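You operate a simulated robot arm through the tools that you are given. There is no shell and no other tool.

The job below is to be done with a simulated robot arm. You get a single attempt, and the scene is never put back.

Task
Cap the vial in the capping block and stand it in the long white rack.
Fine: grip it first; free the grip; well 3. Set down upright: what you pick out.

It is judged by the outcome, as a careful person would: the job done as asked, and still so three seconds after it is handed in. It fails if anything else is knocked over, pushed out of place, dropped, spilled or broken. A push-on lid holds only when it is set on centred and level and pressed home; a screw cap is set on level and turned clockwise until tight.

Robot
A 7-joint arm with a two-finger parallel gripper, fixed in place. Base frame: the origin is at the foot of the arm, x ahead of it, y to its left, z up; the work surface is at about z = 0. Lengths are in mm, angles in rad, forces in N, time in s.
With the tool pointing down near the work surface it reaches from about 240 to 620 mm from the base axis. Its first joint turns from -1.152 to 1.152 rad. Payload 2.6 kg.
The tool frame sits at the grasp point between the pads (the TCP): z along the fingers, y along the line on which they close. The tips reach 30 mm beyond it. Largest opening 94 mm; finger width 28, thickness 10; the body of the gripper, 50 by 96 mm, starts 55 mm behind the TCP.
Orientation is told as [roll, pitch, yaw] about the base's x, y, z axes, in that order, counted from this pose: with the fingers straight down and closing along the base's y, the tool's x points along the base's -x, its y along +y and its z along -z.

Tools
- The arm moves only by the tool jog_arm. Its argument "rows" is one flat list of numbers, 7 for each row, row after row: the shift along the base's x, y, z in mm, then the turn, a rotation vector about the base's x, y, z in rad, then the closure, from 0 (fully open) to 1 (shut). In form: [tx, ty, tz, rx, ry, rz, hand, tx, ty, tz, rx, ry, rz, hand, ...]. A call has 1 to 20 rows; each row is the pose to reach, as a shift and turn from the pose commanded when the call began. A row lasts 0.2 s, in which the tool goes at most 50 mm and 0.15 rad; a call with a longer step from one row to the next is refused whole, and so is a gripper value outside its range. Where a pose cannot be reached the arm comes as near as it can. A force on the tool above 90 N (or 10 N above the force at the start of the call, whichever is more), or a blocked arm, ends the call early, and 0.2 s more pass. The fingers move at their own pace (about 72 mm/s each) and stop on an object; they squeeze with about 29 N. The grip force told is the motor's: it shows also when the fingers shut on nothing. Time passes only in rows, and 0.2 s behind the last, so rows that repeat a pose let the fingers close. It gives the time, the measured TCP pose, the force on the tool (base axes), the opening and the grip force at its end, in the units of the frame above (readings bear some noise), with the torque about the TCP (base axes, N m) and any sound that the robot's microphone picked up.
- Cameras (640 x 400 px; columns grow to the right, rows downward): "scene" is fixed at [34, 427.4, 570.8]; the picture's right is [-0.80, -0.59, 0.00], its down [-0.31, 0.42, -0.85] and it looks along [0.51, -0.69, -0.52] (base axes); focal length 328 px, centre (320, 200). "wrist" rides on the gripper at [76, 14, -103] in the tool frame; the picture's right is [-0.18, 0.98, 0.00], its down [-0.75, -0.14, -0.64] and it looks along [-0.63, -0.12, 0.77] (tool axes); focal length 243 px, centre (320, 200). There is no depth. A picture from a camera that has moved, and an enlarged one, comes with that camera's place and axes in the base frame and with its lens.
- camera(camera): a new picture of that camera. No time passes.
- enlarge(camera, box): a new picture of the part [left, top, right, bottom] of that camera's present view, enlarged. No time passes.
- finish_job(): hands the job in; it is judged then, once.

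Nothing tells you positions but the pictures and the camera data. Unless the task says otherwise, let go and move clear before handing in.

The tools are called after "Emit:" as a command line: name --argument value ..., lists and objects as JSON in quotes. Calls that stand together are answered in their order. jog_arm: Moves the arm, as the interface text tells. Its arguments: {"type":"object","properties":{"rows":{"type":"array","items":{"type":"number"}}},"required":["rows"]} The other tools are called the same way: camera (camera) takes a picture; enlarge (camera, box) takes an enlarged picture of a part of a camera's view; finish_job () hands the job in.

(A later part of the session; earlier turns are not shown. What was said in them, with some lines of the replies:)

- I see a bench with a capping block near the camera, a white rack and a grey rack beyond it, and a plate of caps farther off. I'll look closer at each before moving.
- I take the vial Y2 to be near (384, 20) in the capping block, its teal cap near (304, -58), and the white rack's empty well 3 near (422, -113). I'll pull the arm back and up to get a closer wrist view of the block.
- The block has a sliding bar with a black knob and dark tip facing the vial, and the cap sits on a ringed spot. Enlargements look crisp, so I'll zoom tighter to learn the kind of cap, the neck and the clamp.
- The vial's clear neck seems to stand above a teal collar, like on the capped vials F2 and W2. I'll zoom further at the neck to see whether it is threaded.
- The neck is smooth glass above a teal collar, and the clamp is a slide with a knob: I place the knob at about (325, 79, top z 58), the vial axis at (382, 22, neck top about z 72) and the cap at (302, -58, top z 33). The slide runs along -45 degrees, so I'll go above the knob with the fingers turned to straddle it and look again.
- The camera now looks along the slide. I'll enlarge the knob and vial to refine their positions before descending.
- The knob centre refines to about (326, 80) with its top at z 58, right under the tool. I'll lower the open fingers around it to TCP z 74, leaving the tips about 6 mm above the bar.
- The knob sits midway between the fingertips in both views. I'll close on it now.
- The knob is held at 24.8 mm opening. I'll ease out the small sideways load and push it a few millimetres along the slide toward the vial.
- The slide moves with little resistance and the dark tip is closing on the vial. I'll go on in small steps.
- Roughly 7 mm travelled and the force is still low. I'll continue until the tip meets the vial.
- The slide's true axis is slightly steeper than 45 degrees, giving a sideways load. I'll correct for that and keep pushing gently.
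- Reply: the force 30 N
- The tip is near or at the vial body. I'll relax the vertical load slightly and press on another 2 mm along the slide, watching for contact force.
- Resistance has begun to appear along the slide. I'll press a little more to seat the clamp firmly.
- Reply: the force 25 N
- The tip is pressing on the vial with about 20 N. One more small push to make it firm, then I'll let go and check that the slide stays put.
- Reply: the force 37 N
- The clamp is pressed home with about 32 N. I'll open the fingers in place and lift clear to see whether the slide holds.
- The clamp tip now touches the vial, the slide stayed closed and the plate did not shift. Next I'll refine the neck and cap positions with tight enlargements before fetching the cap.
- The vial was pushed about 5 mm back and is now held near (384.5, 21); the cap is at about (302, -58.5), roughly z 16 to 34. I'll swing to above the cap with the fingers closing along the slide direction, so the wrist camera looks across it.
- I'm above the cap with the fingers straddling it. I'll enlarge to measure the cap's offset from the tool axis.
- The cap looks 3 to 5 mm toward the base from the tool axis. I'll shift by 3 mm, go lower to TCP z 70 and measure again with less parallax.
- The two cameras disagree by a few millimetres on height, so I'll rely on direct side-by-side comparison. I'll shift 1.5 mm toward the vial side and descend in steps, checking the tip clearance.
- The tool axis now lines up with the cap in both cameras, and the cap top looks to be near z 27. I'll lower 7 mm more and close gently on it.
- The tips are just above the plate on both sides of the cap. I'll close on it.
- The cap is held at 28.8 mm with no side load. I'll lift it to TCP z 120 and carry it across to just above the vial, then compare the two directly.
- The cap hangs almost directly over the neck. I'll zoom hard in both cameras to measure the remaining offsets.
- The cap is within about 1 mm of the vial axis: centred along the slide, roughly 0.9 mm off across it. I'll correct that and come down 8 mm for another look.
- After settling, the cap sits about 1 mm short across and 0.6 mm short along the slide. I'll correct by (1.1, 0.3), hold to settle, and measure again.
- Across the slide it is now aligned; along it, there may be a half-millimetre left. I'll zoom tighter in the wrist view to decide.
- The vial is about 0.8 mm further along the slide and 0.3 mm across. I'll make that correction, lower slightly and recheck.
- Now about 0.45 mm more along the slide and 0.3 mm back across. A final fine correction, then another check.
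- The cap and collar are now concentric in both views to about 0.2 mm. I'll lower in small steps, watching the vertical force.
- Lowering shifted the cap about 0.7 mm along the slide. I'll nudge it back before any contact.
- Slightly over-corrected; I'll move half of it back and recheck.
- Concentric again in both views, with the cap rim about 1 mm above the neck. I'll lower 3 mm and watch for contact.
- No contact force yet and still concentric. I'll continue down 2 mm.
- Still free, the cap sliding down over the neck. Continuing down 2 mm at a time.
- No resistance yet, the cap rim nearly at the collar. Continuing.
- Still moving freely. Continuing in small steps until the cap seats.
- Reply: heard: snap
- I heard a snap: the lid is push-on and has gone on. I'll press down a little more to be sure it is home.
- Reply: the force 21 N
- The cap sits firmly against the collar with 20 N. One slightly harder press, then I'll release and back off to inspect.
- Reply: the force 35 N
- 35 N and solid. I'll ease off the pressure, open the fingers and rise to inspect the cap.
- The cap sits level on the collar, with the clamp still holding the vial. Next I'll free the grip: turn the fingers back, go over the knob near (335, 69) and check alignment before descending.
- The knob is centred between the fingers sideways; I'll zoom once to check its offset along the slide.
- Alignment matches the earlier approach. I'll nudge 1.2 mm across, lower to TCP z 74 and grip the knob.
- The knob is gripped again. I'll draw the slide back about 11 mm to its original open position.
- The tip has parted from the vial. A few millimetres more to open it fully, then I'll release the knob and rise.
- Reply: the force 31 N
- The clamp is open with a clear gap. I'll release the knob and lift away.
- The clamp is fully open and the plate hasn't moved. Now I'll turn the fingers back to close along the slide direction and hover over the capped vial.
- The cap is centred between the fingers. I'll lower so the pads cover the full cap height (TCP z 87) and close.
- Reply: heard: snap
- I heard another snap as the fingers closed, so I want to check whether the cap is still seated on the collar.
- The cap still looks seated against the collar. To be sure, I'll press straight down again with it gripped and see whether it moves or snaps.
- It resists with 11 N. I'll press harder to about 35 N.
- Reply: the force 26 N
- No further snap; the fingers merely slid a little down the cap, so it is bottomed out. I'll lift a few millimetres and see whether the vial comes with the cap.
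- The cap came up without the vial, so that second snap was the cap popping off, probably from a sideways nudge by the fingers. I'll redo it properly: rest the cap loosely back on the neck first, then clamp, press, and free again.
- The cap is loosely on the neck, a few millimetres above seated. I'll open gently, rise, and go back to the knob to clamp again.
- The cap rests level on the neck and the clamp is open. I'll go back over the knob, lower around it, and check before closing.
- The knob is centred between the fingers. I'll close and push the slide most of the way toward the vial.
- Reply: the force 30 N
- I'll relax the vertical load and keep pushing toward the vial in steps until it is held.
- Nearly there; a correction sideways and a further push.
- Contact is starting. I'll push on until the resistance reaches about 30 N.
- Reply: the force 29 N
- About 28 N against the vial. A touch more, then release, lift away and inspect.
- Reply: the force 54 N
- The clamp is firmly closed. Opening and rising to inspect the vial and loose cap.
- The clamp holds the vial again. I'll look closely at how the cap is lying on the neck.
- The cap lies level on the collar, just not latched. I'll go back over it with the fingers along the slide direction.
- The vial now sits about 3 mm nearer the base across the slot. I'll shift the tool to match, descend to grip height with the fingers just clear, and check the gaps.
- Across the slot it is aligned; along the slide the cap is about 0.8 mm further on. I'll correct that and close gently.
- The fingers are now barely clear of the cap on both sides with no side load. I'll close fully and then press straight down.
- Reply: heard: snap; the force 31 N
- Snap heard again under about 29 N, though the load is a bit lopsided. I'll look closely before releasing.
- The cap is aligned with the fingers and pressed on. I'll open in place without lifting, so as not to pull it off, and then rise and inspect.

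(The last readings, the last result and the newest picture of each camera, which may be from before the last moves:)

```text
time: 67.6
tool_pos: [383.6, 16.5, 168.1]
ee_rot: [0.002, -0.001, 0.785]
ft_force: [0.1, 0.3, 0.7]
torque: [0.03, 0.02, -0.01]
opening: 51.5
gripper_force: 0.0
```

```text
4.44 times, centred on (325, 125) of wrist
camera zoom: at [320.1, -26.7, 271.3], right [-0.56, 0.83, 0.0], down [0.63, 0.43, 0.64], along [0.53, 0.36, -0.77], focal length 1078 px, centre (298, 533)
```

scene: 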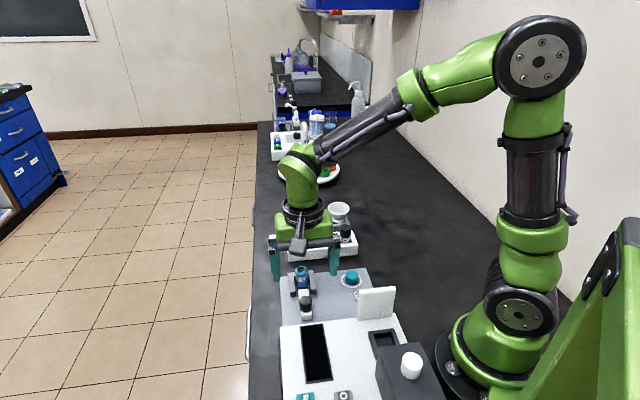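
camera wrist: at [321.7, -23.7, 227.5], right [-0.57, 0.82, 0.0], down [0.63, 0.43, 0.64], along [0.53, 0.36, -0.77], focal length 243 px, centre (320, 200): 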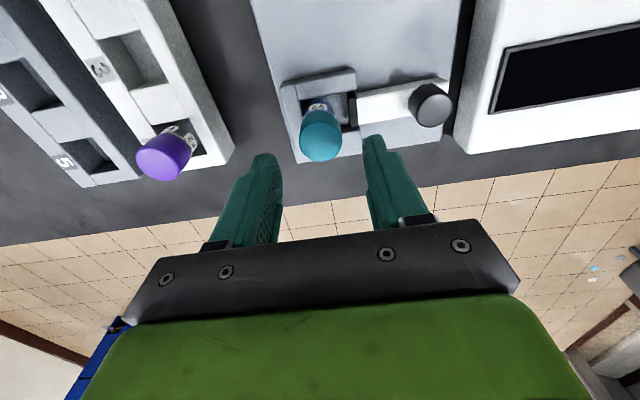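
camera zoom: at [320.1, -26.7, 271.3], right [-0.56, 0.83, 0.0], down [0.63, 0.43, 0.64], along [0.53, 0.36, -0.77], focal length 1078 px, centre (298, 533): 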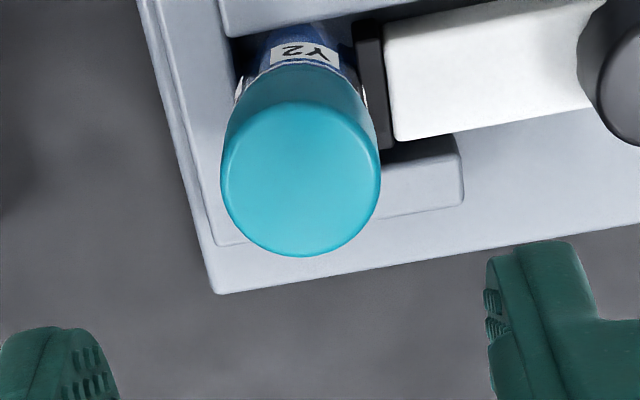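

The cap looks level and seated. Now I'll free the clamp again: back over the knob, lower around it and check before closing.

Emit:
jog_arm --rows '[-4.4, 4.8, 0, 0, 0, -0.143, 0.45, -8.8, 9.6, 0, 0, 0, -0.286, 0.45, -13.2, 14.5, 0, 0, 0, -0.429, 0.45, -17.6, 19.3, 0, 0, 0, -0.571, 0.45, -22, 24.1, 0, 0, 0, -0.714, 0.45, -26.3, 28.9, 0, 0, 0, -0.857, 0.45, -30.7, 33.7, 0, 0, 0, -1.0, 0.45, -35.1, 38.5, 0, 0, 0, -1.143, 0.45, -39.5, 43.4, 0, 0, 0, -1.286, 0.45, -43.9, 48.2, 0, 0, 0, -1.429, 0.45, -48.3, 53, 0, 0, 0, -1.571, 0.45, -48.3, 53, -40, 0, 0, -1.571, 0.45, -48.3, 53, -75, 0, 0, -1.571, 0.45, -48.3, 53, -94, 0, 0, -1.571, 0.45, -48.3, 53, -94, 0, 0, -1.571, 0.45]'

Emit:
enlarge --camera "wrist" --box '[230, 90, 410, 250]'

Emit:
enlarge --camera "scene" --box '[270, 240, 370, 325]'

```text
time: 70.8
tool_pos: [336.8, 72.3, 71.9]
ee_rot: [0.0, 0.0, -0.787]
ft_force: [-1.1, 0.0, -0.4]
torque: [-0.01, 0.01, 0.0]
opening: 51.9
gripper_force: 0.0
```

```text
2.50 times, centred on (320, 170) of wrist
camera zoom: at [292.7, 135.7, 175.0], right [0.83, 0.56, 0.0], down [0.43, -0.63, 0.64], along [0.36, -0.53, -0.77], focal length 606 px, centre (320, 275)
```

zoom: 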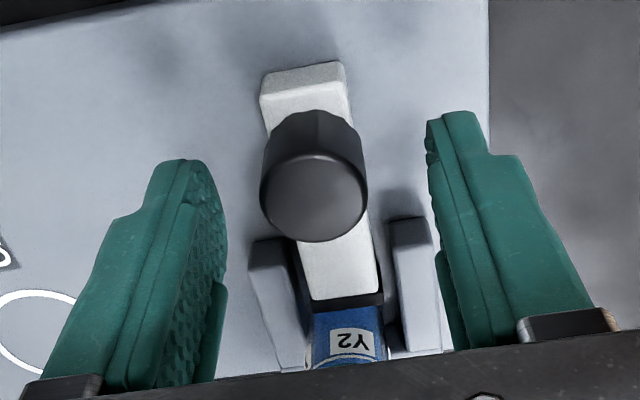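

```text
4.71 times, centred on (320, 282) of scene
camera zoom: at [34.1, 427.4, 570.8], right [-0.8, -0.59, 0.0], down [-0.31, 0.42, -0.85], along [0.51, -0.69, -0.52], focal length 1544 px, centre (320, -188)
```

zoom: 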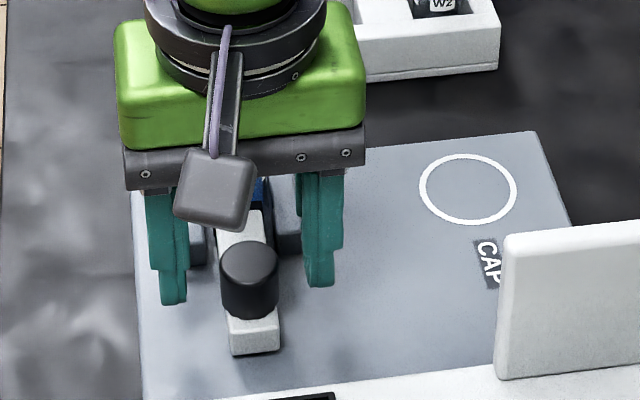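

The knob is within reach, 1 mm to one side. I'll centre, close and draw the slide back.

Emit:
jog_arm --rows '[-0.8, -0.8, 1, 0, 0, 0, 0.6, -0.8, -0.8, 1, 0, 0, 0, 1, -0.8, -0.8, 1, 0, 0, 0, 1, -0.8, -0.8, 1, 0, 0, 0, 1, -2.2, 0.6, 1, 0, 0, 0, 1, -3.6, 2.0, 1, 0, 0, 0, 1, -5.0, 3.4, 1, 0, 0, 0, 1, -6.4, 4.8, 1, 0, 0, 0, 1, -6.4, 4.8, 1, 0, 0, 0, 1]'

Emit:
enlarge --camera "wrist" --box '[270, 100, 390, 250]'

```text
time: 72.8
tool_pos: [328.6, 76.9, 72.1]
ee_rot: [0.002, 0.001, -0.782]
ft_force: [9.8, 11.3, -7.3]
torque: [0.23, 0.11, 0.07]
opening: 24.9
gripper_force: 44.9
```

```text
2.67 times, centred on (330, 175) of wrist
camera zoom: at [285.6, 140.0, 176.6], right [0.82, 0.57, 0.0], down [0.43, -0.63, 0.64], along [0.36, -0.53, -0.77], focal length 647 px, centre (293, 267)
```

zoom: 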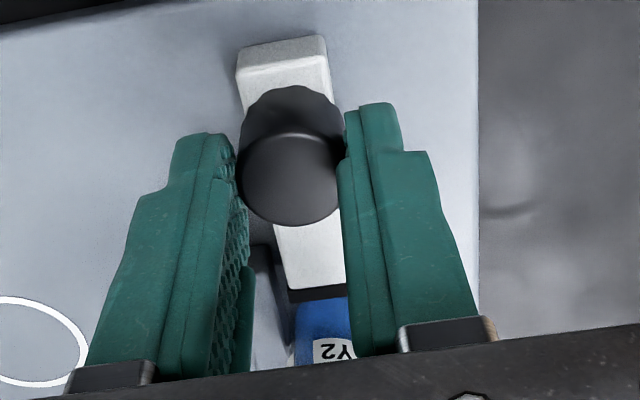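

I'll pull a few millimetres more to the original open position.

Emit:
jog_arm --rows '[-0.4, 1.8, 0, 0, 0, 0, 1, -1.4, 2.8, 0, 0, 0, 0, 1, -2.4, 3.8, 0, 0, 0, 0, 1, -2.4, 3.8, 0, 0, 0, 0, 1]'

Emit:
enlarge --camera "wrist" --box '[270, 100, 390, 250]'

```text
time: 73.8
tool_pos: [327.5, 78.2, 72.5]
ee_rot: [0.001, 0.0, -0.785]
ft_force: [2.3, 4.0, -1.3]
torque: [0.29, -0.19, 0.03]
opening: 25.0
gripper_force: 44.4
```

```text
2.67 times, centred on (330, 175) of wrist
camera zoom: at [283.7, 142.3, 176.5], right [0.83, 0.56, 0.0], down [0.43, -0.63, 0.64], along [0.36, -0.53, -0.77], focal length 647 px, centre (293, 267)
```

zoom: 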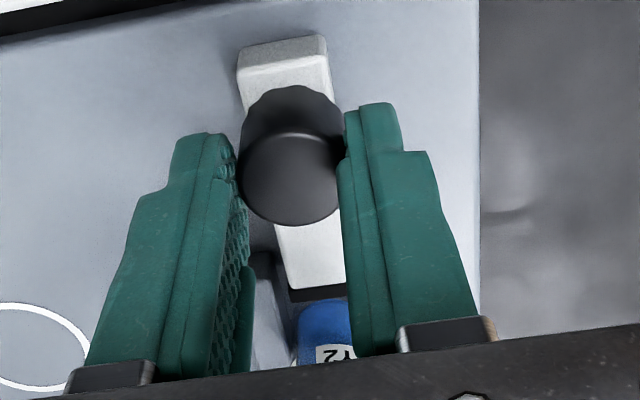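

The slide is back where it started and the vial is clear of it. I'll release the knob and rise for a look.

Emit:
jog_arm --rows '[0, 0, 0, 0, 0, 0, 0.7, 0, 0, 0, 0, 0, 0, 0.45, 0, 0, 0, 0, 0, 0, 0.45, 0, 0, 40, 0, 0, 0, 0.45, 0, 0, 85, 0, 0, 0, 0.45, 0, 0, 95, 0, 0, 0, 0.45]'

Emit:
enlarge --camera "wrist" --box '[270, 75, 390, 215]'

Emit:
enlarge --camera "scene" --box '[280, 245, 335, 305]'

```text
time: 75.2
tool_pos: [325.8, 78.4, 168.6]
ee_rot: [0.001, 0.0, -0.785]
ft_force: [0.4, -0.1, 0.3]
torque: [-0.01, -0.02, 0.02]
opening: 51.6
gripper_force: 0.1
```

```text
2.86 times, centred on (330, 145) of wrist
camera zoom: at [283.2, 142.6, 272.1], right [0.83, 0.56, 0.0], down [0.43, -0.63, 0.64], along [0.36, -0.53, -0.77], focal length 693 px, centre (291, 357)
```

zoom: 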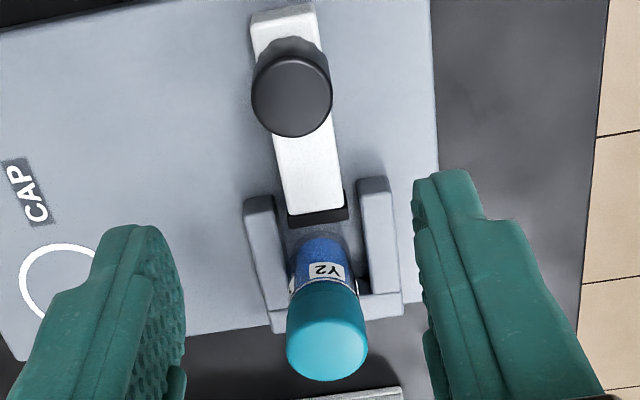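

```text
6.67 times, centred on (308, 275) of scene
camera zoom: at [34.0, 427.4, 570.8], right [-0.8, -0.59, 0.0], down [-0.31, 0.42, -0.85], along [0.51, -0.69, -0.52], focal length 2187 px, centre (403, -300)
```

zoom: 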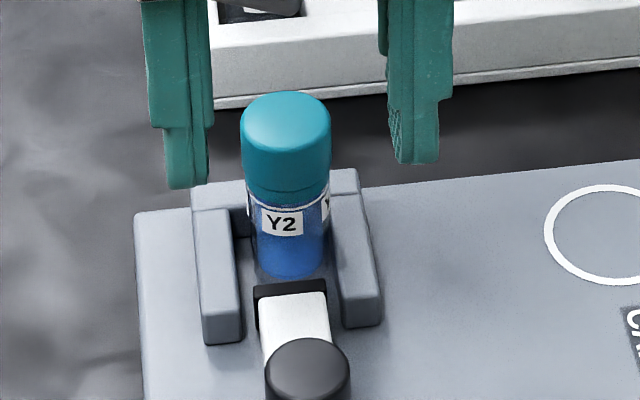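

The clamp is open and the capped vial stands free. I'll go back over it, and this time align carefully so neither finger pushes the cap sideways.

Emit:
jog_arm --rows '[5.3, -5.5, 0, 0, 0, 0.143, 0.45, 10.7, -11.1, 0, 0, 0, 0.286, 0.45, 16, -16.6, 0, 0, 0, 0.429, 0.45, 21.3, -22.1, 0, 0, 0, 0.571, 0.45, 26.6, -27.6, 0, 0, 0, 0.714, 0.45, 32, -33.2, 0, 0, 0, 0.857, 0.45, 37.3, -38.7, 0, 0, 0, 1.0, 0.45, 42.6, -44.2, 0, 0, 0, 1.143, 0.45, 48, -49.7, -10, 0, 0, 1.286, 0.45, 53.3, -55.3, -25, 0, 0, 1.429, 0.45, 58.6, -60.8, -48, 0, 0, 1.571, 0.45, 58.6, -60.8, -60, 0, 0, 1.571, 0.5, 58.6, -60.8, -72, 0, 0, 1.571, 0.55, 58.6, -60.8, -80, 0, 0, 1.571, 0.58, 58.6, -60.8, -80, 0, 0, 1.571, 0.58]'

Emit:
enlarge --camera "scene" --box '[285, 245, 325, 290]'

Emit:
enlarge --camera "wrist" --box '[270, 110, 370, 210]'

```text
time: 78.4
tool_pos: [387.1, 17.3, 85.9]
ee_rot: [0.0, 0.0, 0.784]
ft_force: [-0.1, -0.9, -0.8]
torque: [0.0, -0.03, -0.01]
opening: 39.4
gripper_force: 0.2
```

```text
8.89 times, centred on (305, 268) of scene
camera zoom: at [34.1, 427.4, 570.8], right [-0.8, -0.59, 0.0], down [-0.31, 0.42, -0.85], along [0.51, -0.69, -0.52], focal length 2916 px, centre (453, -400)
```

zoom: 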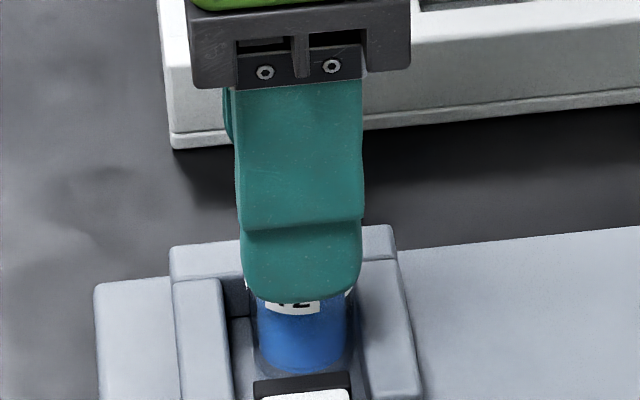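

```text
4.00 times, centred on (320, 160) of wrist
camera zoom: at [322.0, -26.0, 190.5], right [-0.57, 0.82, 0.0], down [0.63, 0.43, 0.64], along [0.53, 0.36, -0.77], focal length 970 px, centre (320, 360)
```

zoom: 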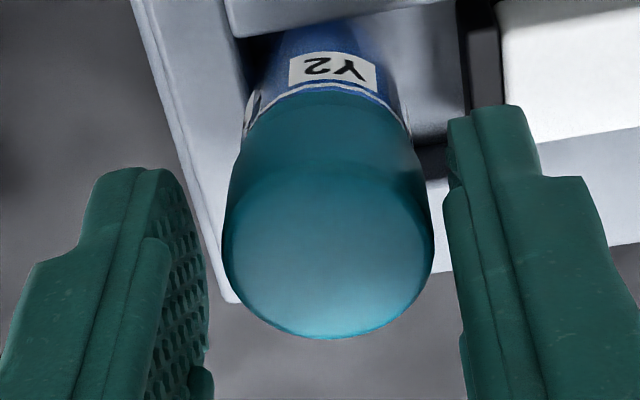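

The tool is about 1 mm too far along and 2.4 mm across. I'll shift, biasing slightly so the outer finger touches first and the vial can move freely.

Emit:
jog_arm --rows '[-1.4, -0.3, 1, 0, 0, 0, 0.58, -2.7, -0.7, 1.5, 0, 0, 0, 0.58, -2.7, -0.7, 1.5, 0, 0, 0, 0.62, -2.7, -0.7, 1.5, 0, 0, 0, 0.64]'

Emit:
enlarge --camera "scene" --box '[285, 245, 325, 290]'

Emit:
enlarge --camera "wrist" --box '[270, 110, 370, 210]'

```text
time: 79.4
tool_pos: [383.2, 17.1, 87.6]
ee_rot: [-0.001, 0.0, 0.785]
ft_force: [-0.3, 0.4, 0.5]
torque: [0.0, -0.05, 0.0]
opening: 33.8
gripper_force: 0.0
```

```text
8.89 times, centred on (305, 268) of scene
camera zoom: at [34.0, 427.4, 570.8], right [-0.8, -0.59, 0.0], down [-0.31, 0.42, -0.85], along [0.51, -0.69, -0.52], focal length 2916 px, centre (453, -400)
```

zoom: 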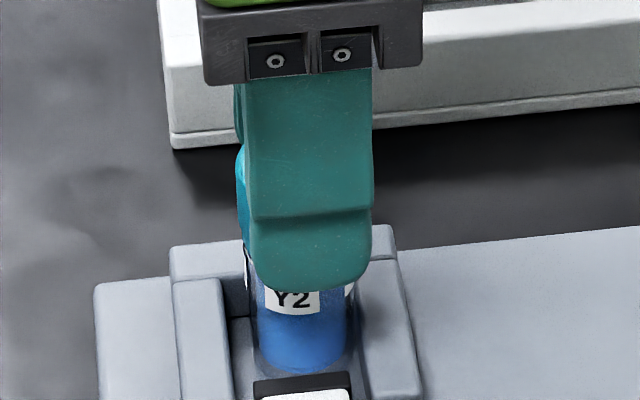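

```text
4.00 times, centred on (320, 160) of wrist
camera zoom: at [319.3, -26.7, 192.2], right [-0.57, 0.82, 0.0], down [0.63, 0.43, 0.64], along [0.53, 0.36, -0.77], focal length 970 px, centre (320, 360)
```

zoom: 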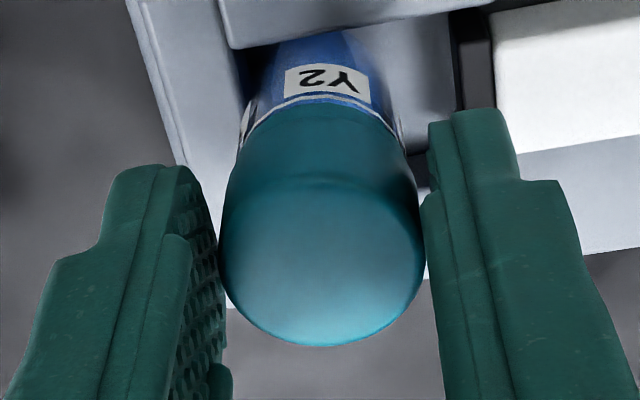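

Close now; the right pad is nearer. One more 1 mm shift toward the slide and I'll narrow the fingers further.

Emit:
jog_arm --rows '[-0.35, 1.05, 0, 0, 0, 0, 0.64, -0.35, 1.05, 0, 0, 0, 0, 0.66, -0.35, 1.05, 0, 0, 0, 0, 0.675, -0.35, 1.05, 0, 0, 0, 0, 0.675]'

Emit:
enlarge --camera "wrist" --box '[270, 110, 370, 210]'

```text
time: 80.4
tool_pos: [382.1, 18.6, 89.3]
ee_rot: [0.001, 0.0, 0.784]
ft_force: [-0.2, 0.3, -0.3]
torque: [0.0, 0.01, -0.02]
opening: 30.6
gripper_force: 0.2
```

```text
4.00 times, centred on (320, 160) of wrist
camera zoom: at [318.6, -25.5, 192.5], right [-0.57, 0.82, 0.0], down [0.63, 0.43, 0.64], along [0.53, 0.36, -0.77], focal length 970 px, centre (320, 360)
```

zoom: 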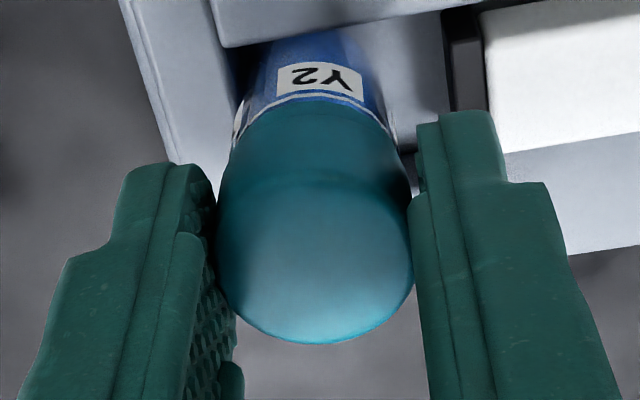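

The outer finger is now just slightly closer, as wanted. I'll close in fine increments and listen.

Emit:
jog_arm --rows '[0, 0, 0, 0, 0, 0, 0.68, 0, 0, 0, 0, 0, 0, 0.685, 0, 0, 0, 0, 0, 0, 0.69, 0, 0, 0, 0, 0, 0, 0.695, 0, 0, 0, 0, 0, 0, 0.7]'

Emit:
enlarge --camera "wrist" --box '[270, 110, 370, 210]'

```text
time: 81.6
tool_pos: [382.9, 19.3, 88.4]
ee_rot: [0.0, 0.001, 0.786]
ft_force: [-0.8, -0.3, -0.8]
torque: [0.01, 0.0, 0.0]
opening: 28.8
gripper_force: 0.6
```

```text
4.00 times, centred on (320, 160) of wrist
camera zoom: at [318.6, -25.5, 192.5], right [-0.57, 0.82, 0.0], down [0.63, 0.43, 0.64], along [0.53, 0.36, -0.77], focal length 970 px, centre (320, 360)
```

zoom: 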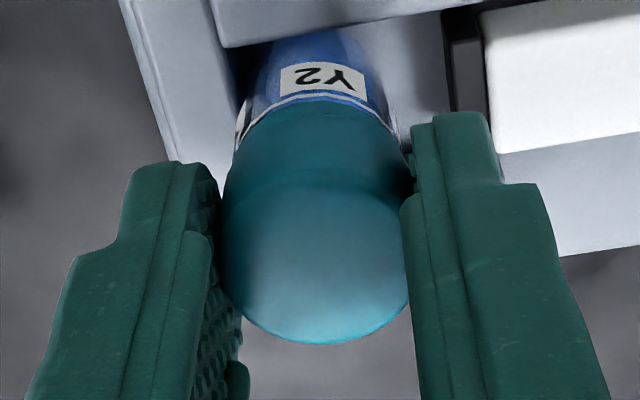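

Both pads now touch the cap with no load. Squeezing fully.

Emit:
jog_arm --rows '[0, 0, 0, 0, 0, 0, 0.72, 0, 0, 0, 0, 0, 0, 0.8, 0, 0, 0, 0, 0, 0, 1, 0, 0, 0, 0, 0, 0, 1]'

Emit:
enlarge --camera "wrist" --box '[295, 110, 345, 160]'

```text
time: 82.6
tool_pos: [381.7, 18.9, 89.0]
ee_rot: [-0.001, -0.002, 0.785]
ft_force: [-1.0, -0.3, 1.0]
torque: [-0.01, 0.01, 0.01]
opening: 27.2
gripper_force: 29.1
```

```text
8.00 times, centred on (320, 135) of wrist
camera zoom: at [318.6, -25.5, 192.4], right [-0.57, 0.82, 0.0], down [0.63, 0.43, 0.64], along [0.53, 0.36, -0.77], focal length 1941 px, centre (320, 720)
```

zoom: 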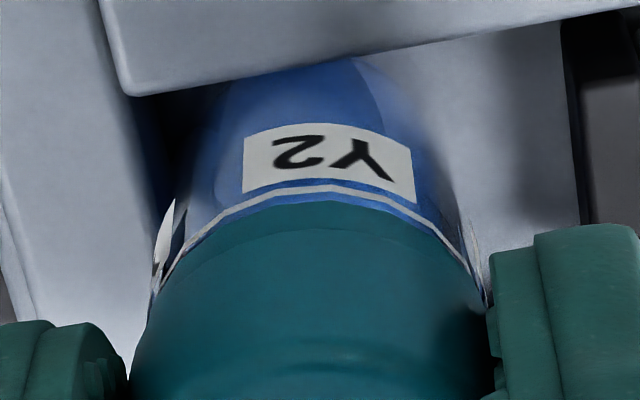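

No snap this time, and no side load. I'll lift slowly a few millimetres and check that the vial comes with the cap.

Emit:
jog_arm --rows '[0, 0, 1, 0, 0, 0, 1, 0, 0, 3, 0, 0, 0, 1, 0, 0, 6, 0, 0, 0, 1, 0, 0, 8, 0, 0, 0, 1]'

Emit:
enlarge --camera "wrist" --box '[295, 110, 345, 160]'

Emit:
enlarge --camera "scene" --box '[290, 255, 320, 290]'

```text
time: 83.6
tool_pos: [382.4, 19.0, 96.9]
ee_rot: [-0.001, 0.0, 0.785]
ft_force: [0.2, 0.6, -1.4]
torque: [-0.01, -0.01, 0.01]
opening: 27.3
gripper_force: 28.9
```

```text
8.00 times, centred on (320, 135) of wrist
camera zoom: at [318.8, -25.5, 200.6], right [-0.57, 0.82, 0.0], down [0.63, 0.43, 0.64], along [0.53, 0.36, -0.77], focal length 1941 px, centre (320, 720)
```

zoom: 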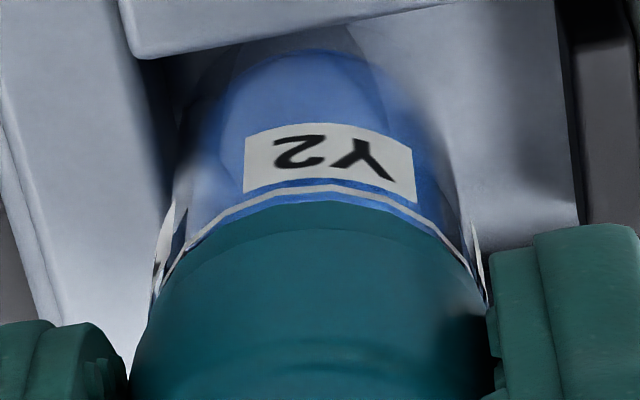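

```text
11.43 times, centred on (305, 272) of scene
camera zoom: at [34.1, 427.4, 570.8], right [-0.8, -0.59, 0.0], down [-0.31, 0.42, -0.85], along [0.51, -0.69, -0.52], focal length 3749 px, centre (491, -629)
```

zoom: 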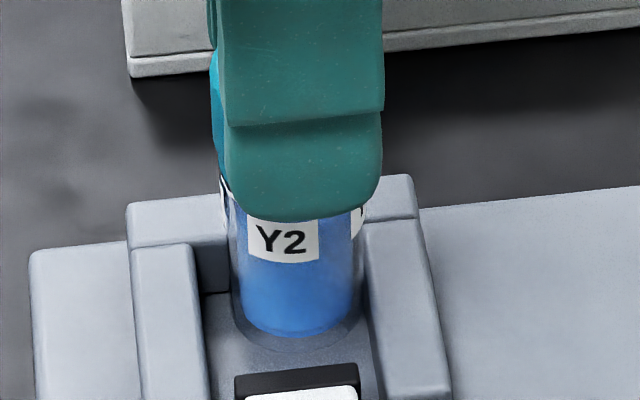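

The vial rises with the cap, upright and firmly held. I'll lift it clear and move to a hover beside the white rack so the wrist camera can see well 3.

Emit:
jog_arm --rows '[0, 0, 15, 0, 0, 0, 1, 0, 0, 35, 0, 0, 0, 1, 0, 0, 55, 0, 0, 0, 1, 0, 0, 70, 0, 0, 0, 1, -1, -20, 70, 0, 0, 0, 1, -2, -42, 70, 0, 0, 0, 1, -3, -65, 70, 0, 0, 0, 1, -3.4, -83, 70, 0, 0, 0, 1, -3.4, -89.7, 70, 0, 0, 0, 1, -3.4, -89.7, 70, 0, 0, 0, 1]'

Emit:
camera --camera "wrist"

Emit:
camera --camera "scene"

```text
time: 85.8
tool_pos: [377.5, -70.1, 168.1]
ee_rot: [0.0, 0.001, 0.785]
ft_force: [-0.2, 0.6, -0.8]
torque: [-0.01, -0.03, -0.03]
opening: 27.0
gripper_force: 29.4
```

```text
taken
camera wrist: at [314.2, -114.9, 271.6], right [-0.56, 0.83, 0.0], down [0.63, 0.43, 0.64], along [0.53, 0.36, -0.77], focal length 243 px, centre (320, 200)
```

wrist: 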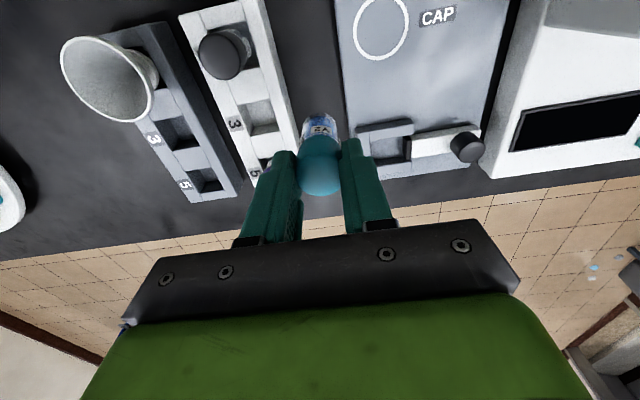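

```text
taken
```

scene: 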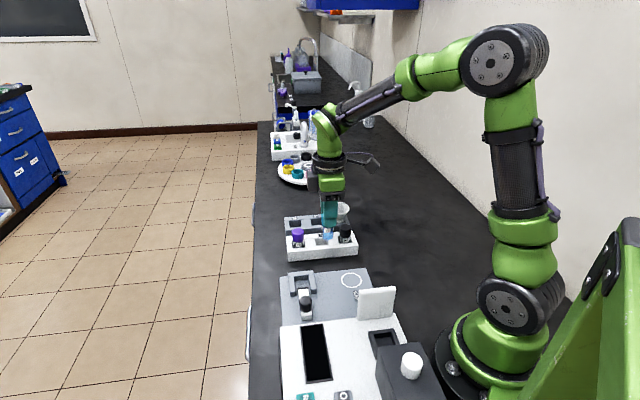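

The vial hangs upright and the white rack is visible at left, with well 3 between W2 and F2. I'll enlarge to measure the well.

Emit:
enlarge --camera "wrist" --box '[170, 0, 350, 200]'

Emit:
enlarge --camera "scene" --box '[275, 195, 365, 265]'

Emit:
enlarge --camera "wrist" --box '[225, 80, 295, 150]'

```text
2.00 times, centred on (260, 100) of wrist
camera zoom: at [314.2, -114.9, 271.6], right [-0.56, 0.83, 0.0], down [0.63, 0.43, 0.64], along [0.53, 0.36, -0.77], focal length 485 px, centre (440, 400)
```

zoom: 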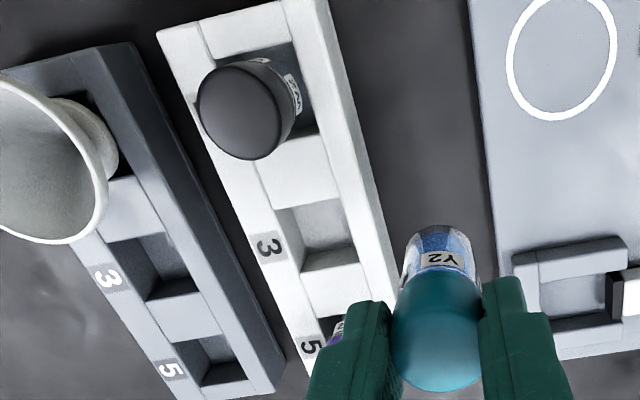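

```text
5.71 times, centred on (320, 230) of scene
camera zoom: at [34.1, 427.4, 570.8], right [-0.8, -0.59, 0.0], down [-0.31, 0.42, -0.85], along [0.51, -0.69, -0.52], focal length 1874 px, centre (320, 29)
```

zoom: 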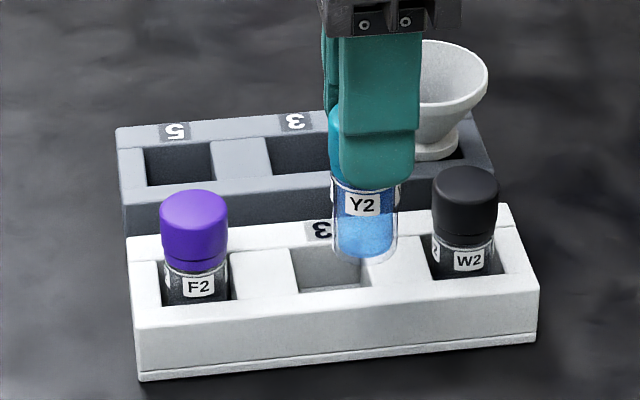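

```text
5.71 times, centred on (260, 115) of wrist
camera zoom: at [314.2, -114.9, 271.6], right [-0.56, 0.83, 0.0], down [0.63, 0.43, 0.64], along [0.53, 0.36, -0.77], focal length 1386 px, centre (663, 686)
```

zoom: 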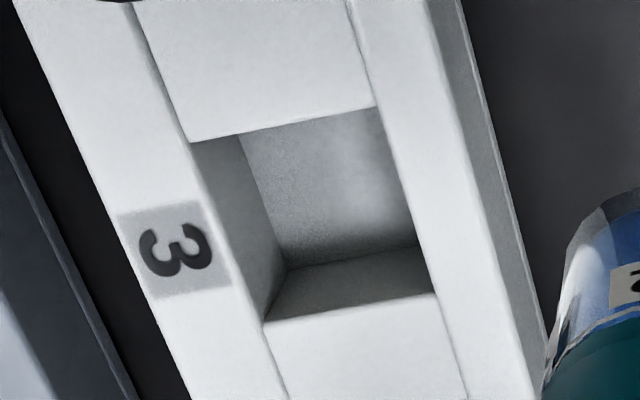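

Well 3's opening is about 35 mm square, centred near (427, -113) with the rack top at about z 25. I'll move above it and lower to where the vial's base is still above the rack, then check.

Emit:
jog_arm --rows '[15, -13, 0, 0, 0, 0, 1, 33, -28, 0, 0, 0, 0, 1, 45, -38.5, 0, 0, 0, 0, 1, 49.4, -42.1, 0, 0, 0, 0, 1, 49.4, -42.1, -20, 0, 0, 0, 1, 49.4, -42.1, -38, 0, 0, 0, 1, 49.4, -42.1, -44, 0, 0, 0, 1, 49.4, -42.1, -44, 0, 0, 0, 1]'

Emit:
camera --camera "wrist"

Emit:
enlarge --camera "scene" --box '[275, 195, 365, 265]'

Emit:
enlarge --camera "wrist" --box '[250, 60, 390, 200]'

```text
time: 87.6
tool_pos: [429.2, -112.9, 123.6]
ee_rot: [0.001, 0.001, 0.786]
ft_force: [0.0, 0.1, -0.2]
torque: [0.02, 0.0, 0.0]
opening: 27.1
gripper_force: 28.7
```

```text
taken
camera wrist: at [364.9, -157.2, 226.9], right [-0.56, 0.83, 0.0], down [0.63, 0.43, 0.64], along [0.53, 0.36, -0.77], focal length 243 px, centre (320, 200)
```

wrist: 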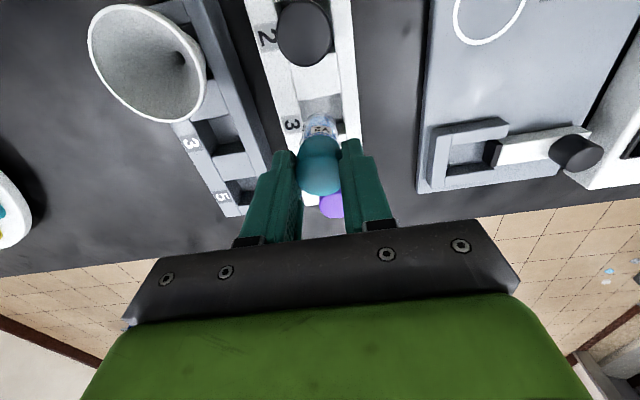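

```text
5.71 times, centred on (320, 230) of scene
camera zoom: at [34.1, 427.4, 570.8], right [-0.8, -0.59, 0.0], down [-0.31, 0.42, -0.85], along [0.51, -0.69, -0.52], focal length 1874 px, centre (320, 29)
```

zoom: 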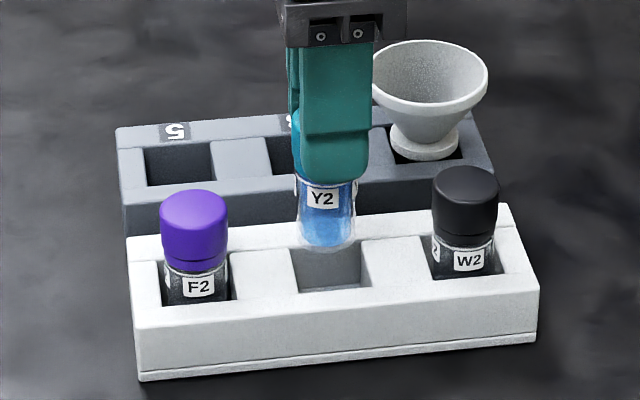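

```text
2.86 times, centred on (320, 130) of wrist
camera zoom: at [364.9, -157.2, 226.9], right [-0.56, 0.83, 0.0], down [0.63, 0.43, 0.64], along [0.53, 0.36, -0.77], focal length 693 px, centre (320, 400)
```

zoom: 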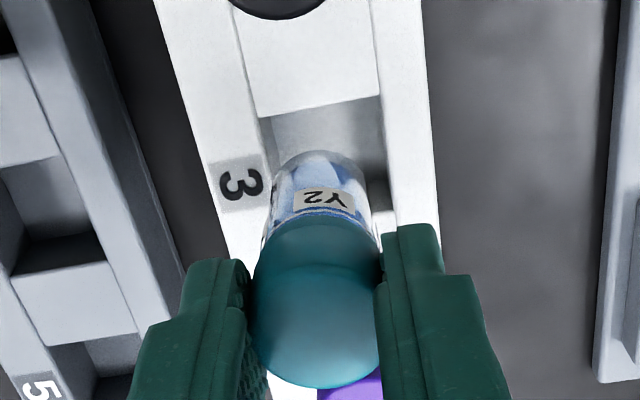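

The vial hangs over well 3, about 2.8 mm too far along and 1 mm across. I'll correct and lower a little more.

Emit:
jog_arm --rows '[-2.7, 1.2, 0, 0, 0, 0, 1, -2.7, 1.2, -6, 0, 0, 0, 1, -2.7, 1.2, -12, 0, 0, 0, 1, -2.7, 1.2, -12, 0, 0, 0, 1]'

Emit:
enlarge --camera "scene" --box '[300, 215, 345, 260]'

Emit:
enlarge --camera "wrist" --box '[270, 70, 370, 170]'

```text
time: 88.6
tool_pos: [426.5, -111.4, 111.3]
ee_rot: [0.0, 0.0, 0.785]
ft_force: [0.3, -0.6, -0.8]
torque: [-0.01, 0.03, -0.02]
opening: 27.1
gripper_force: 29.6
```

```text
8.89 times, centred on (322, 238) of scene
camera zoom: at [34.1, 427.4, 570.8], right [-0.8, -0.59, 0.0], down [-0.31, 0.42, -0.85], along [0.51, -0.69, -0.52], focal length 2916 px, centre (298, -133)
```

zoom: 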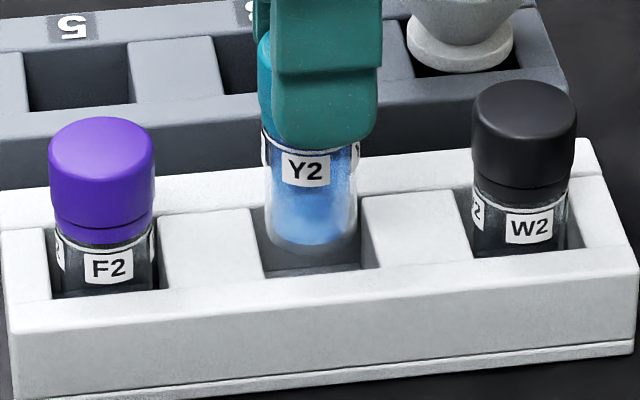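

```text
4.00 times, centred on (320, 120) of wrist
camera zoom: at [362.6, -155.9, 214.8], right [-0.56, 0.83, 0.0], down [0.63, 0.43, 0.64], along [0.53, 0.36, -0.77], focal length 970 px, centre (320, 520)
```

zoom: 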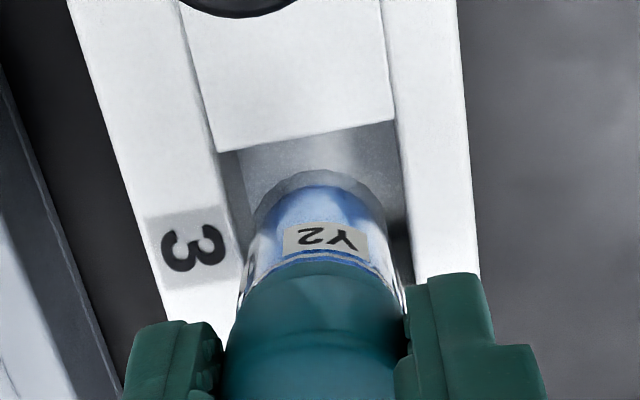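

The vial base is centred over well 3 in both views. I'll lower it in and watch for contact.

Emit:
jog_arm --rows '[0, 0, -4, 0, 0, 0, 1, 0, 0, -8, 0, 0, 0, 1, 0, 0, -12, 0, 0, 0, 1, 0, 0, -15, 0, 0, 0, 1]'

Emit:
enlarge --camera "scene" --box '[300, 215, 345, 260]'

Emit:
enlarge --camera "wrist" --box '[270, 70, 370, 170]'

```text
time: 89.6
tool_pos: [424.9, -112.4, 96.7]
ee_rot: [-0.001, 0.0, 0.787]
ft_force: [-0.1, 0.8, 0.0]
torque: [-0.01, -0.04, 0.0]
opening: 27.2
gripper_force: 29.0
```

```text
8.89 times, centred on (322, 238) of scene
camera zoom: at [34.1, 427.4, 570.8], right [-0.8, -0.59, 0.0], down [-0.31, 0.42, -0.85], along [0.51, -0.69, -0.52], focal length 2916 px, centre (298, -133)
```

zoom: 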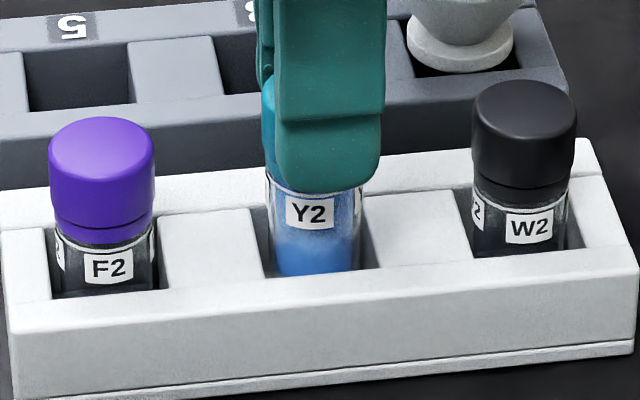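

```text
4.00 times, centred on (320, 120) of wrist
camera zoom: at [361.6, -156.1, 199.9], right [-0.56, 0.83, 0.0], down [0.63, 0.43, 0.64], along [0.53, 0.36, -0.77], focal length 970 px, centre (320, 520)
```

zoom: 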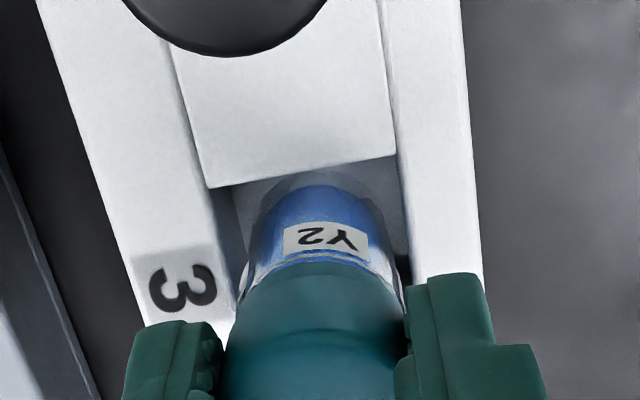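

The vial is inside the well with no contact; comparing labels with its neighbours, about 12 mm remain. I'll lower 9 mm, then feel for the floor.

Emit:
jog_arm --rows '[0, 0, -3, 0, 0, 0, 1, 0, 0, -6, 0, 0, 0, 1, 0, 0, -9, 0, 0, 0, 1, 0, 0, -9, 0, 0, 0, 1]'

Emit:
enlarge --camera "scene" --box '[300, 215, 345, 260]'

```text
time: 90.6
tool_pos: [425.2, -112.6, 88.3]
ee_rot: [0.0, 0.0, 0.785]
ft_force: [-0.6, 0.1, -0.5]
torque: [0.01, 0.0, 0.01]
opening: 27.2
gripper_force: 28.7
```

```text
8.89 times, centred on (322, 238) of scene
camera zoom: at [34.1, 427.4, 570.8], right [-0.8, -0.59, 0.0], down [-0.31, 0.42, -0.85], along [0.51, -0.69, -0.52], focal length 2916 px, centre (298, -133)
```

zoom: 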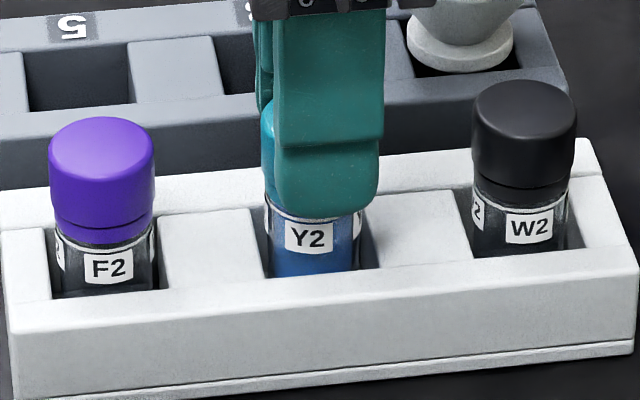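

About 4 mm to go. I'll lower in small steps until I feel the floor.

Emit:
jog_arm --rows '[0, 0, -1, 0, 0, 0, 1, 0, 0, -2, 0, 0, 0, 1, 0, 0, -2.7, 0, 0, 0, 1]'

```text
time: 91.4
tool_pos: [424.6, -111.3, 84.9]
ee_rot: [-0.001, -0.001, 0.786]
ft_force: [-0.5, -0.2, -0.7]
torque: [-0.01, 0.01, -0.01]
opening: 27.2
gripper_force: 29.3
```

Emit:
jog_arm --rows '[0, 0, -0.5, 0, 0, 0, 1, 0, 0, -1, 0, 0, 0, 1, 0, 0, -1, 0, 0, 0, 1]'

Emit:
enlarge --camera "scene" --box '[300, 215, 345, 260]'

```text
time: 92.2
tool_pos: [425.0, -111.2, 83.6]
ee_rot: [0.001, 0.0, 0.784]
ft_force: [0.5, 0.7, 0.6]
torque: [-0.02, -0.02, 0.02]
opening: 27.2
gripper_force: 28.5
```

```text
8.89 times, centred on (322, 238) of scene
camera zoom: at [34.0, 427.4, 570.8], right [-0.8, -0.59, 0.0], down [-0.31, 0.42, -0.85], along [0.51, -0.69, -0.52], focal length 2916 px, centre (298, -133)
```

zoom: 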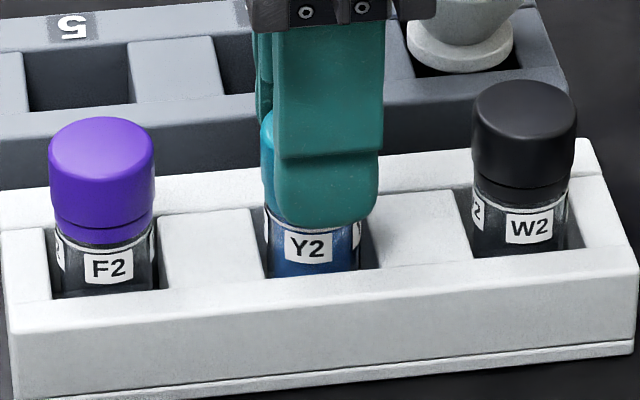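

Almost level with its neighbours; under a millimetre remains.

Emit:
jog_arm --rows '[0, 0, -0.4, 0, 0, 0, 1, 0, 0, -0.8, 0, 0, 0, 1, 0, 0, -0.8, 0, 0, 0, 1]'

```text
time: 93.0
tool_pos: [427.8, -111.7, 83.7]
ee_rot: [-0.003, -0.001, 0.786]
ft_force: [-2.9, 0.0, 13.4]
torque: [0.08, 0.16, 0.03]
opening: 27.2
gripper_force: 29.1
```

The floor is felt with 13 N, so the vial is seated. I'll ease the load slightly, open slowly, and rise straight up.

Emit:
jog_arm --rows '[0, 0, 0.3, 0, 0, 0, 1, 0, 0, 0.3, 0, 0, 0, 0.69, 0, 0, 0.3, 0, 0, 0, 0.66, 0, 0, 0.3, 0, 0, 0, 0.62, 0, 0, 0.3, 0, 0, 0, 0.55, 0, 0, 0.3, 0, 0, 0, 0.5, 0, 0, 0.3, 0, 0, 0, 0.5]'

Emit:
enlarge --camera "scene" --box '[300, 215, 345, 260]'

Emit:
enlarge --camera "wrist" --box '[260, 80, 380, 210]'

```text
time: 94.6
tool_pos: [425.0, -112.0, 82.7]
ee_rot: [0.0, -0.001, 0.785]
ft_force: [-0.3, -0.1, -0.3]
torque: [-0.03, 0.01, -0.06]
opening: 46.8
gripper_force: 0.1
```

```text
8.89 times, centred on (322, 238) of scene
camera zoom: at [34.0, 427.4, 570.8], right [-0.8, -0.59, 0.0], down [-0.31, 0.42, -0.85], along [0.51, -0.69, -0.52], focal length 2916 px, centre (298, -133)
```

zoom: 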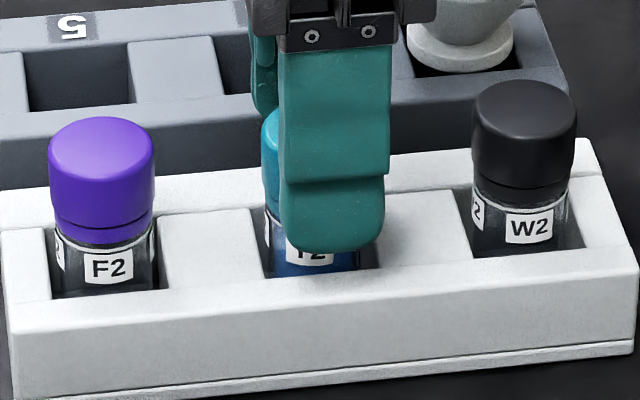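

```text
3.08 times, centred on (320, 145) of wrist
camera zoom: at [361.7, -155.9, 186.3], right [-0.57, 0.82, 0.0], down [0.63, 0.43, 0.64], along [0.53, 0.36, -0.77], focal length 746 px, centre (320, 369)
```

zoom: 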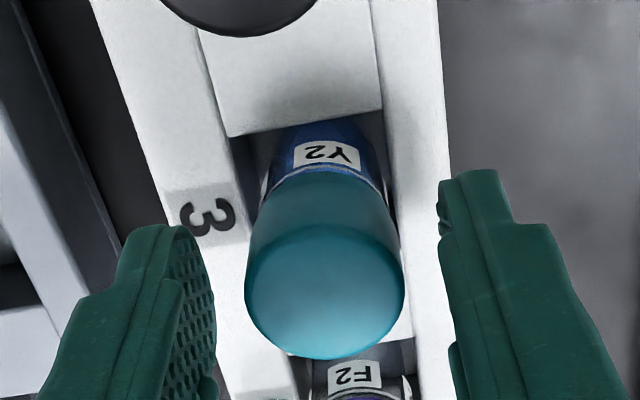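

The vial stands free in well 3 with clear gaps to the fingers. I'll rise straight up and check everything.

Emit:
jog_arm --rows '[0, 0, 10, 0, 0, 0, 0.5, 0, 0, 35, 0, 0, 0, 0.5, 0, 0, 75, 0, 0, 0, 0.5, 0, 0, 115, 0, 0, 0, 0.5, -15, 15, 140, 0, 0, 0, 0.4, -40, 40, 155, 0, 0, 0, 0.2, -60, 60, 160, 0, 0, 0, 0, -60, 60, 160, 0, 0, 0, 0]'

Emit:
camera --camera "scene"

Emit:
enlarge --camera "scene" --box '[275, 195, 365, 265]'

Emit:
enlarge --camera "scene" --box '[275, 255, 375, 330]'

Emit:
camera --camera "wrist"

```text
time: 96.4
tool_pos: [364.9, -51.3, 241.9]
ee_rot: [-0.001, -0.001, 0.784]
ft_force: [-0.5, 0.1, 0.2]
torque: [-0.03, -0.01, -0.01]
opening: 94.0
gripper_force: 0.1
```

```text
taken
```

scene: 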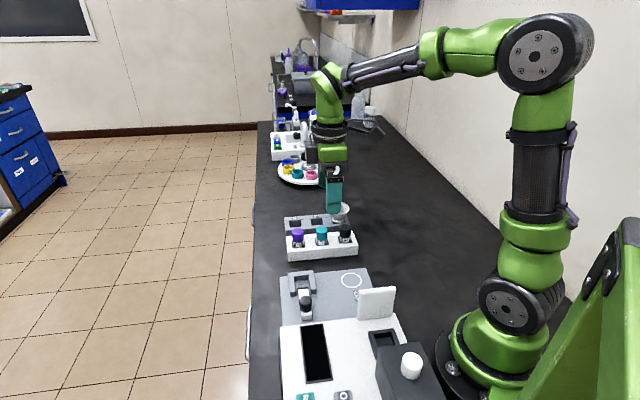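

```text
5.71 times, centred on (320, 230) of scene
camera zoom: at [34.0, 427.4, 570.8], right [-0.8, -0.59, 0.0], down [-0.31, 0.42, -0.85], along [0.51, -0.69, -0.52], focal length 1874 px, centre (320, 29)
```

zoom: 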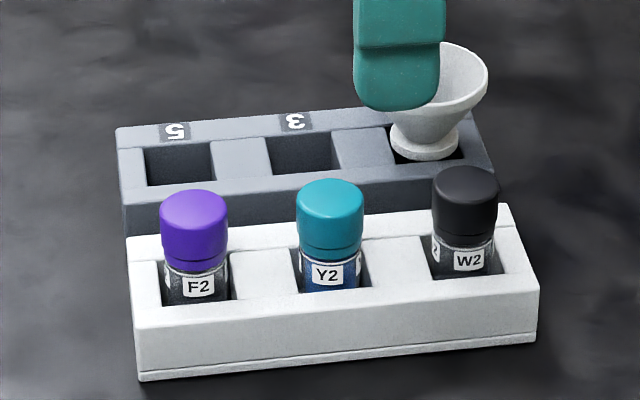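

```text
5.33 times, centred on (325, 292) of scene
camera zoom: at [34.0, 427.4, 570.8], right [-0.8, -0.59, 0.0], down [-0.31, 0.42, -0.85], along [0.51, -0.69, -0.52], focal length 1749 px, centre (293, -293)
```

zoom: 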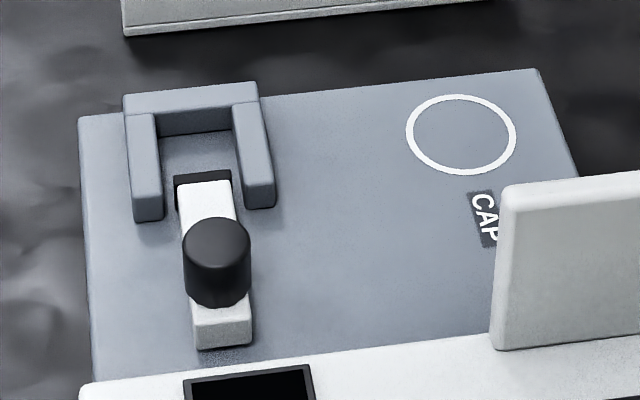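

```text
taken
camera wrist: at [301.1, -95.4, 345.8], right [-0.56, 0.83, 0.0], down [0.63, 0.43, 0.64], along [0.53, 0.36, -0.77], focal length 243 px, centre (320, 200)
```

wrist: 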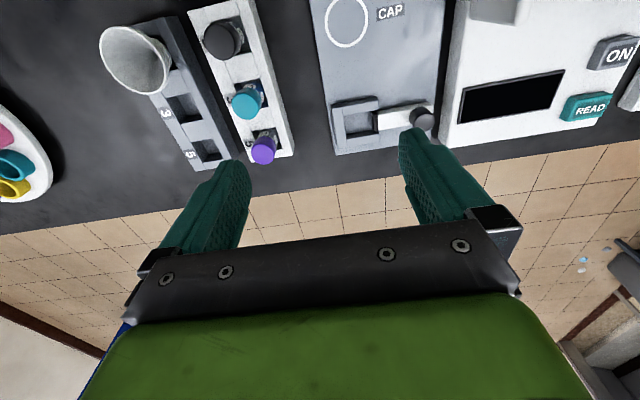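

Y2 stands upright in well 3 between F2 and W2, and the clamp is open. I'll zoom once more to confirm the cap is home and level.

Emit:
enlarge --camera "scene" --box '[305, 220, 340, 255]'

Emit:
enlarge --camera "wrist" --box '[195, 10, 300, 170]'

```text
11.43 times, centred on (322, 238) of scene
camera zoom: at [34.0, 427.4, 570.8], right [-0.8, -0.59, 0.0], down [-0.31, 0.42, -0.85], along [0.51, -0.69, -0.52], focal length 3749 px, centre (291, -229)
```

zoom: 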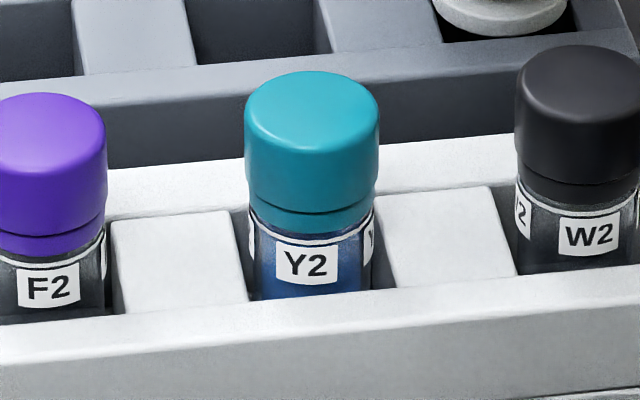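

```text
2.50 times, centred on (248, 90) of wrist
camera zoom: at [301.1, -95.4, 345.8], right [-0.56, 0.83, 0.0], down [0.63, 0.43, 0.64], along [0.53, 0.36, -0.77], focal length 606 px, centre (501, 475)
```

zoom: 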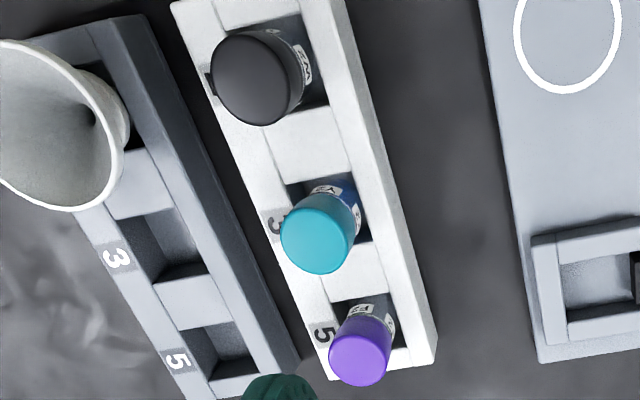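

Y2 stands upright in well 3 of the white rack. Its cap is level and seated like its neighbours', the clamp is open, nothing else has moved, and the arm is clear. I'm handing the job in.

Emit:
finish_job

```text
The job is handed in.
```

Vial Y2 is capped and standing upright in well 3 of the long white rack, between F2 and W2. The clamp on the capping block is open again, and the arm is clear. In the last pictures, nothing else looked moved or knocked over.

The cap had to go on twice. It snapped on the first time with the vial clamped. It then popped off again, most likely when the fingers pushed it sideways as I gripped it to lift the vial.

I set it back on the neck, clamped the vial again and pressed the cap down until it snapped. After freeing the clamp, I lifted the vial by the cap, and the cap held all the way to the rack. It looks level and seated like the caps on either side.
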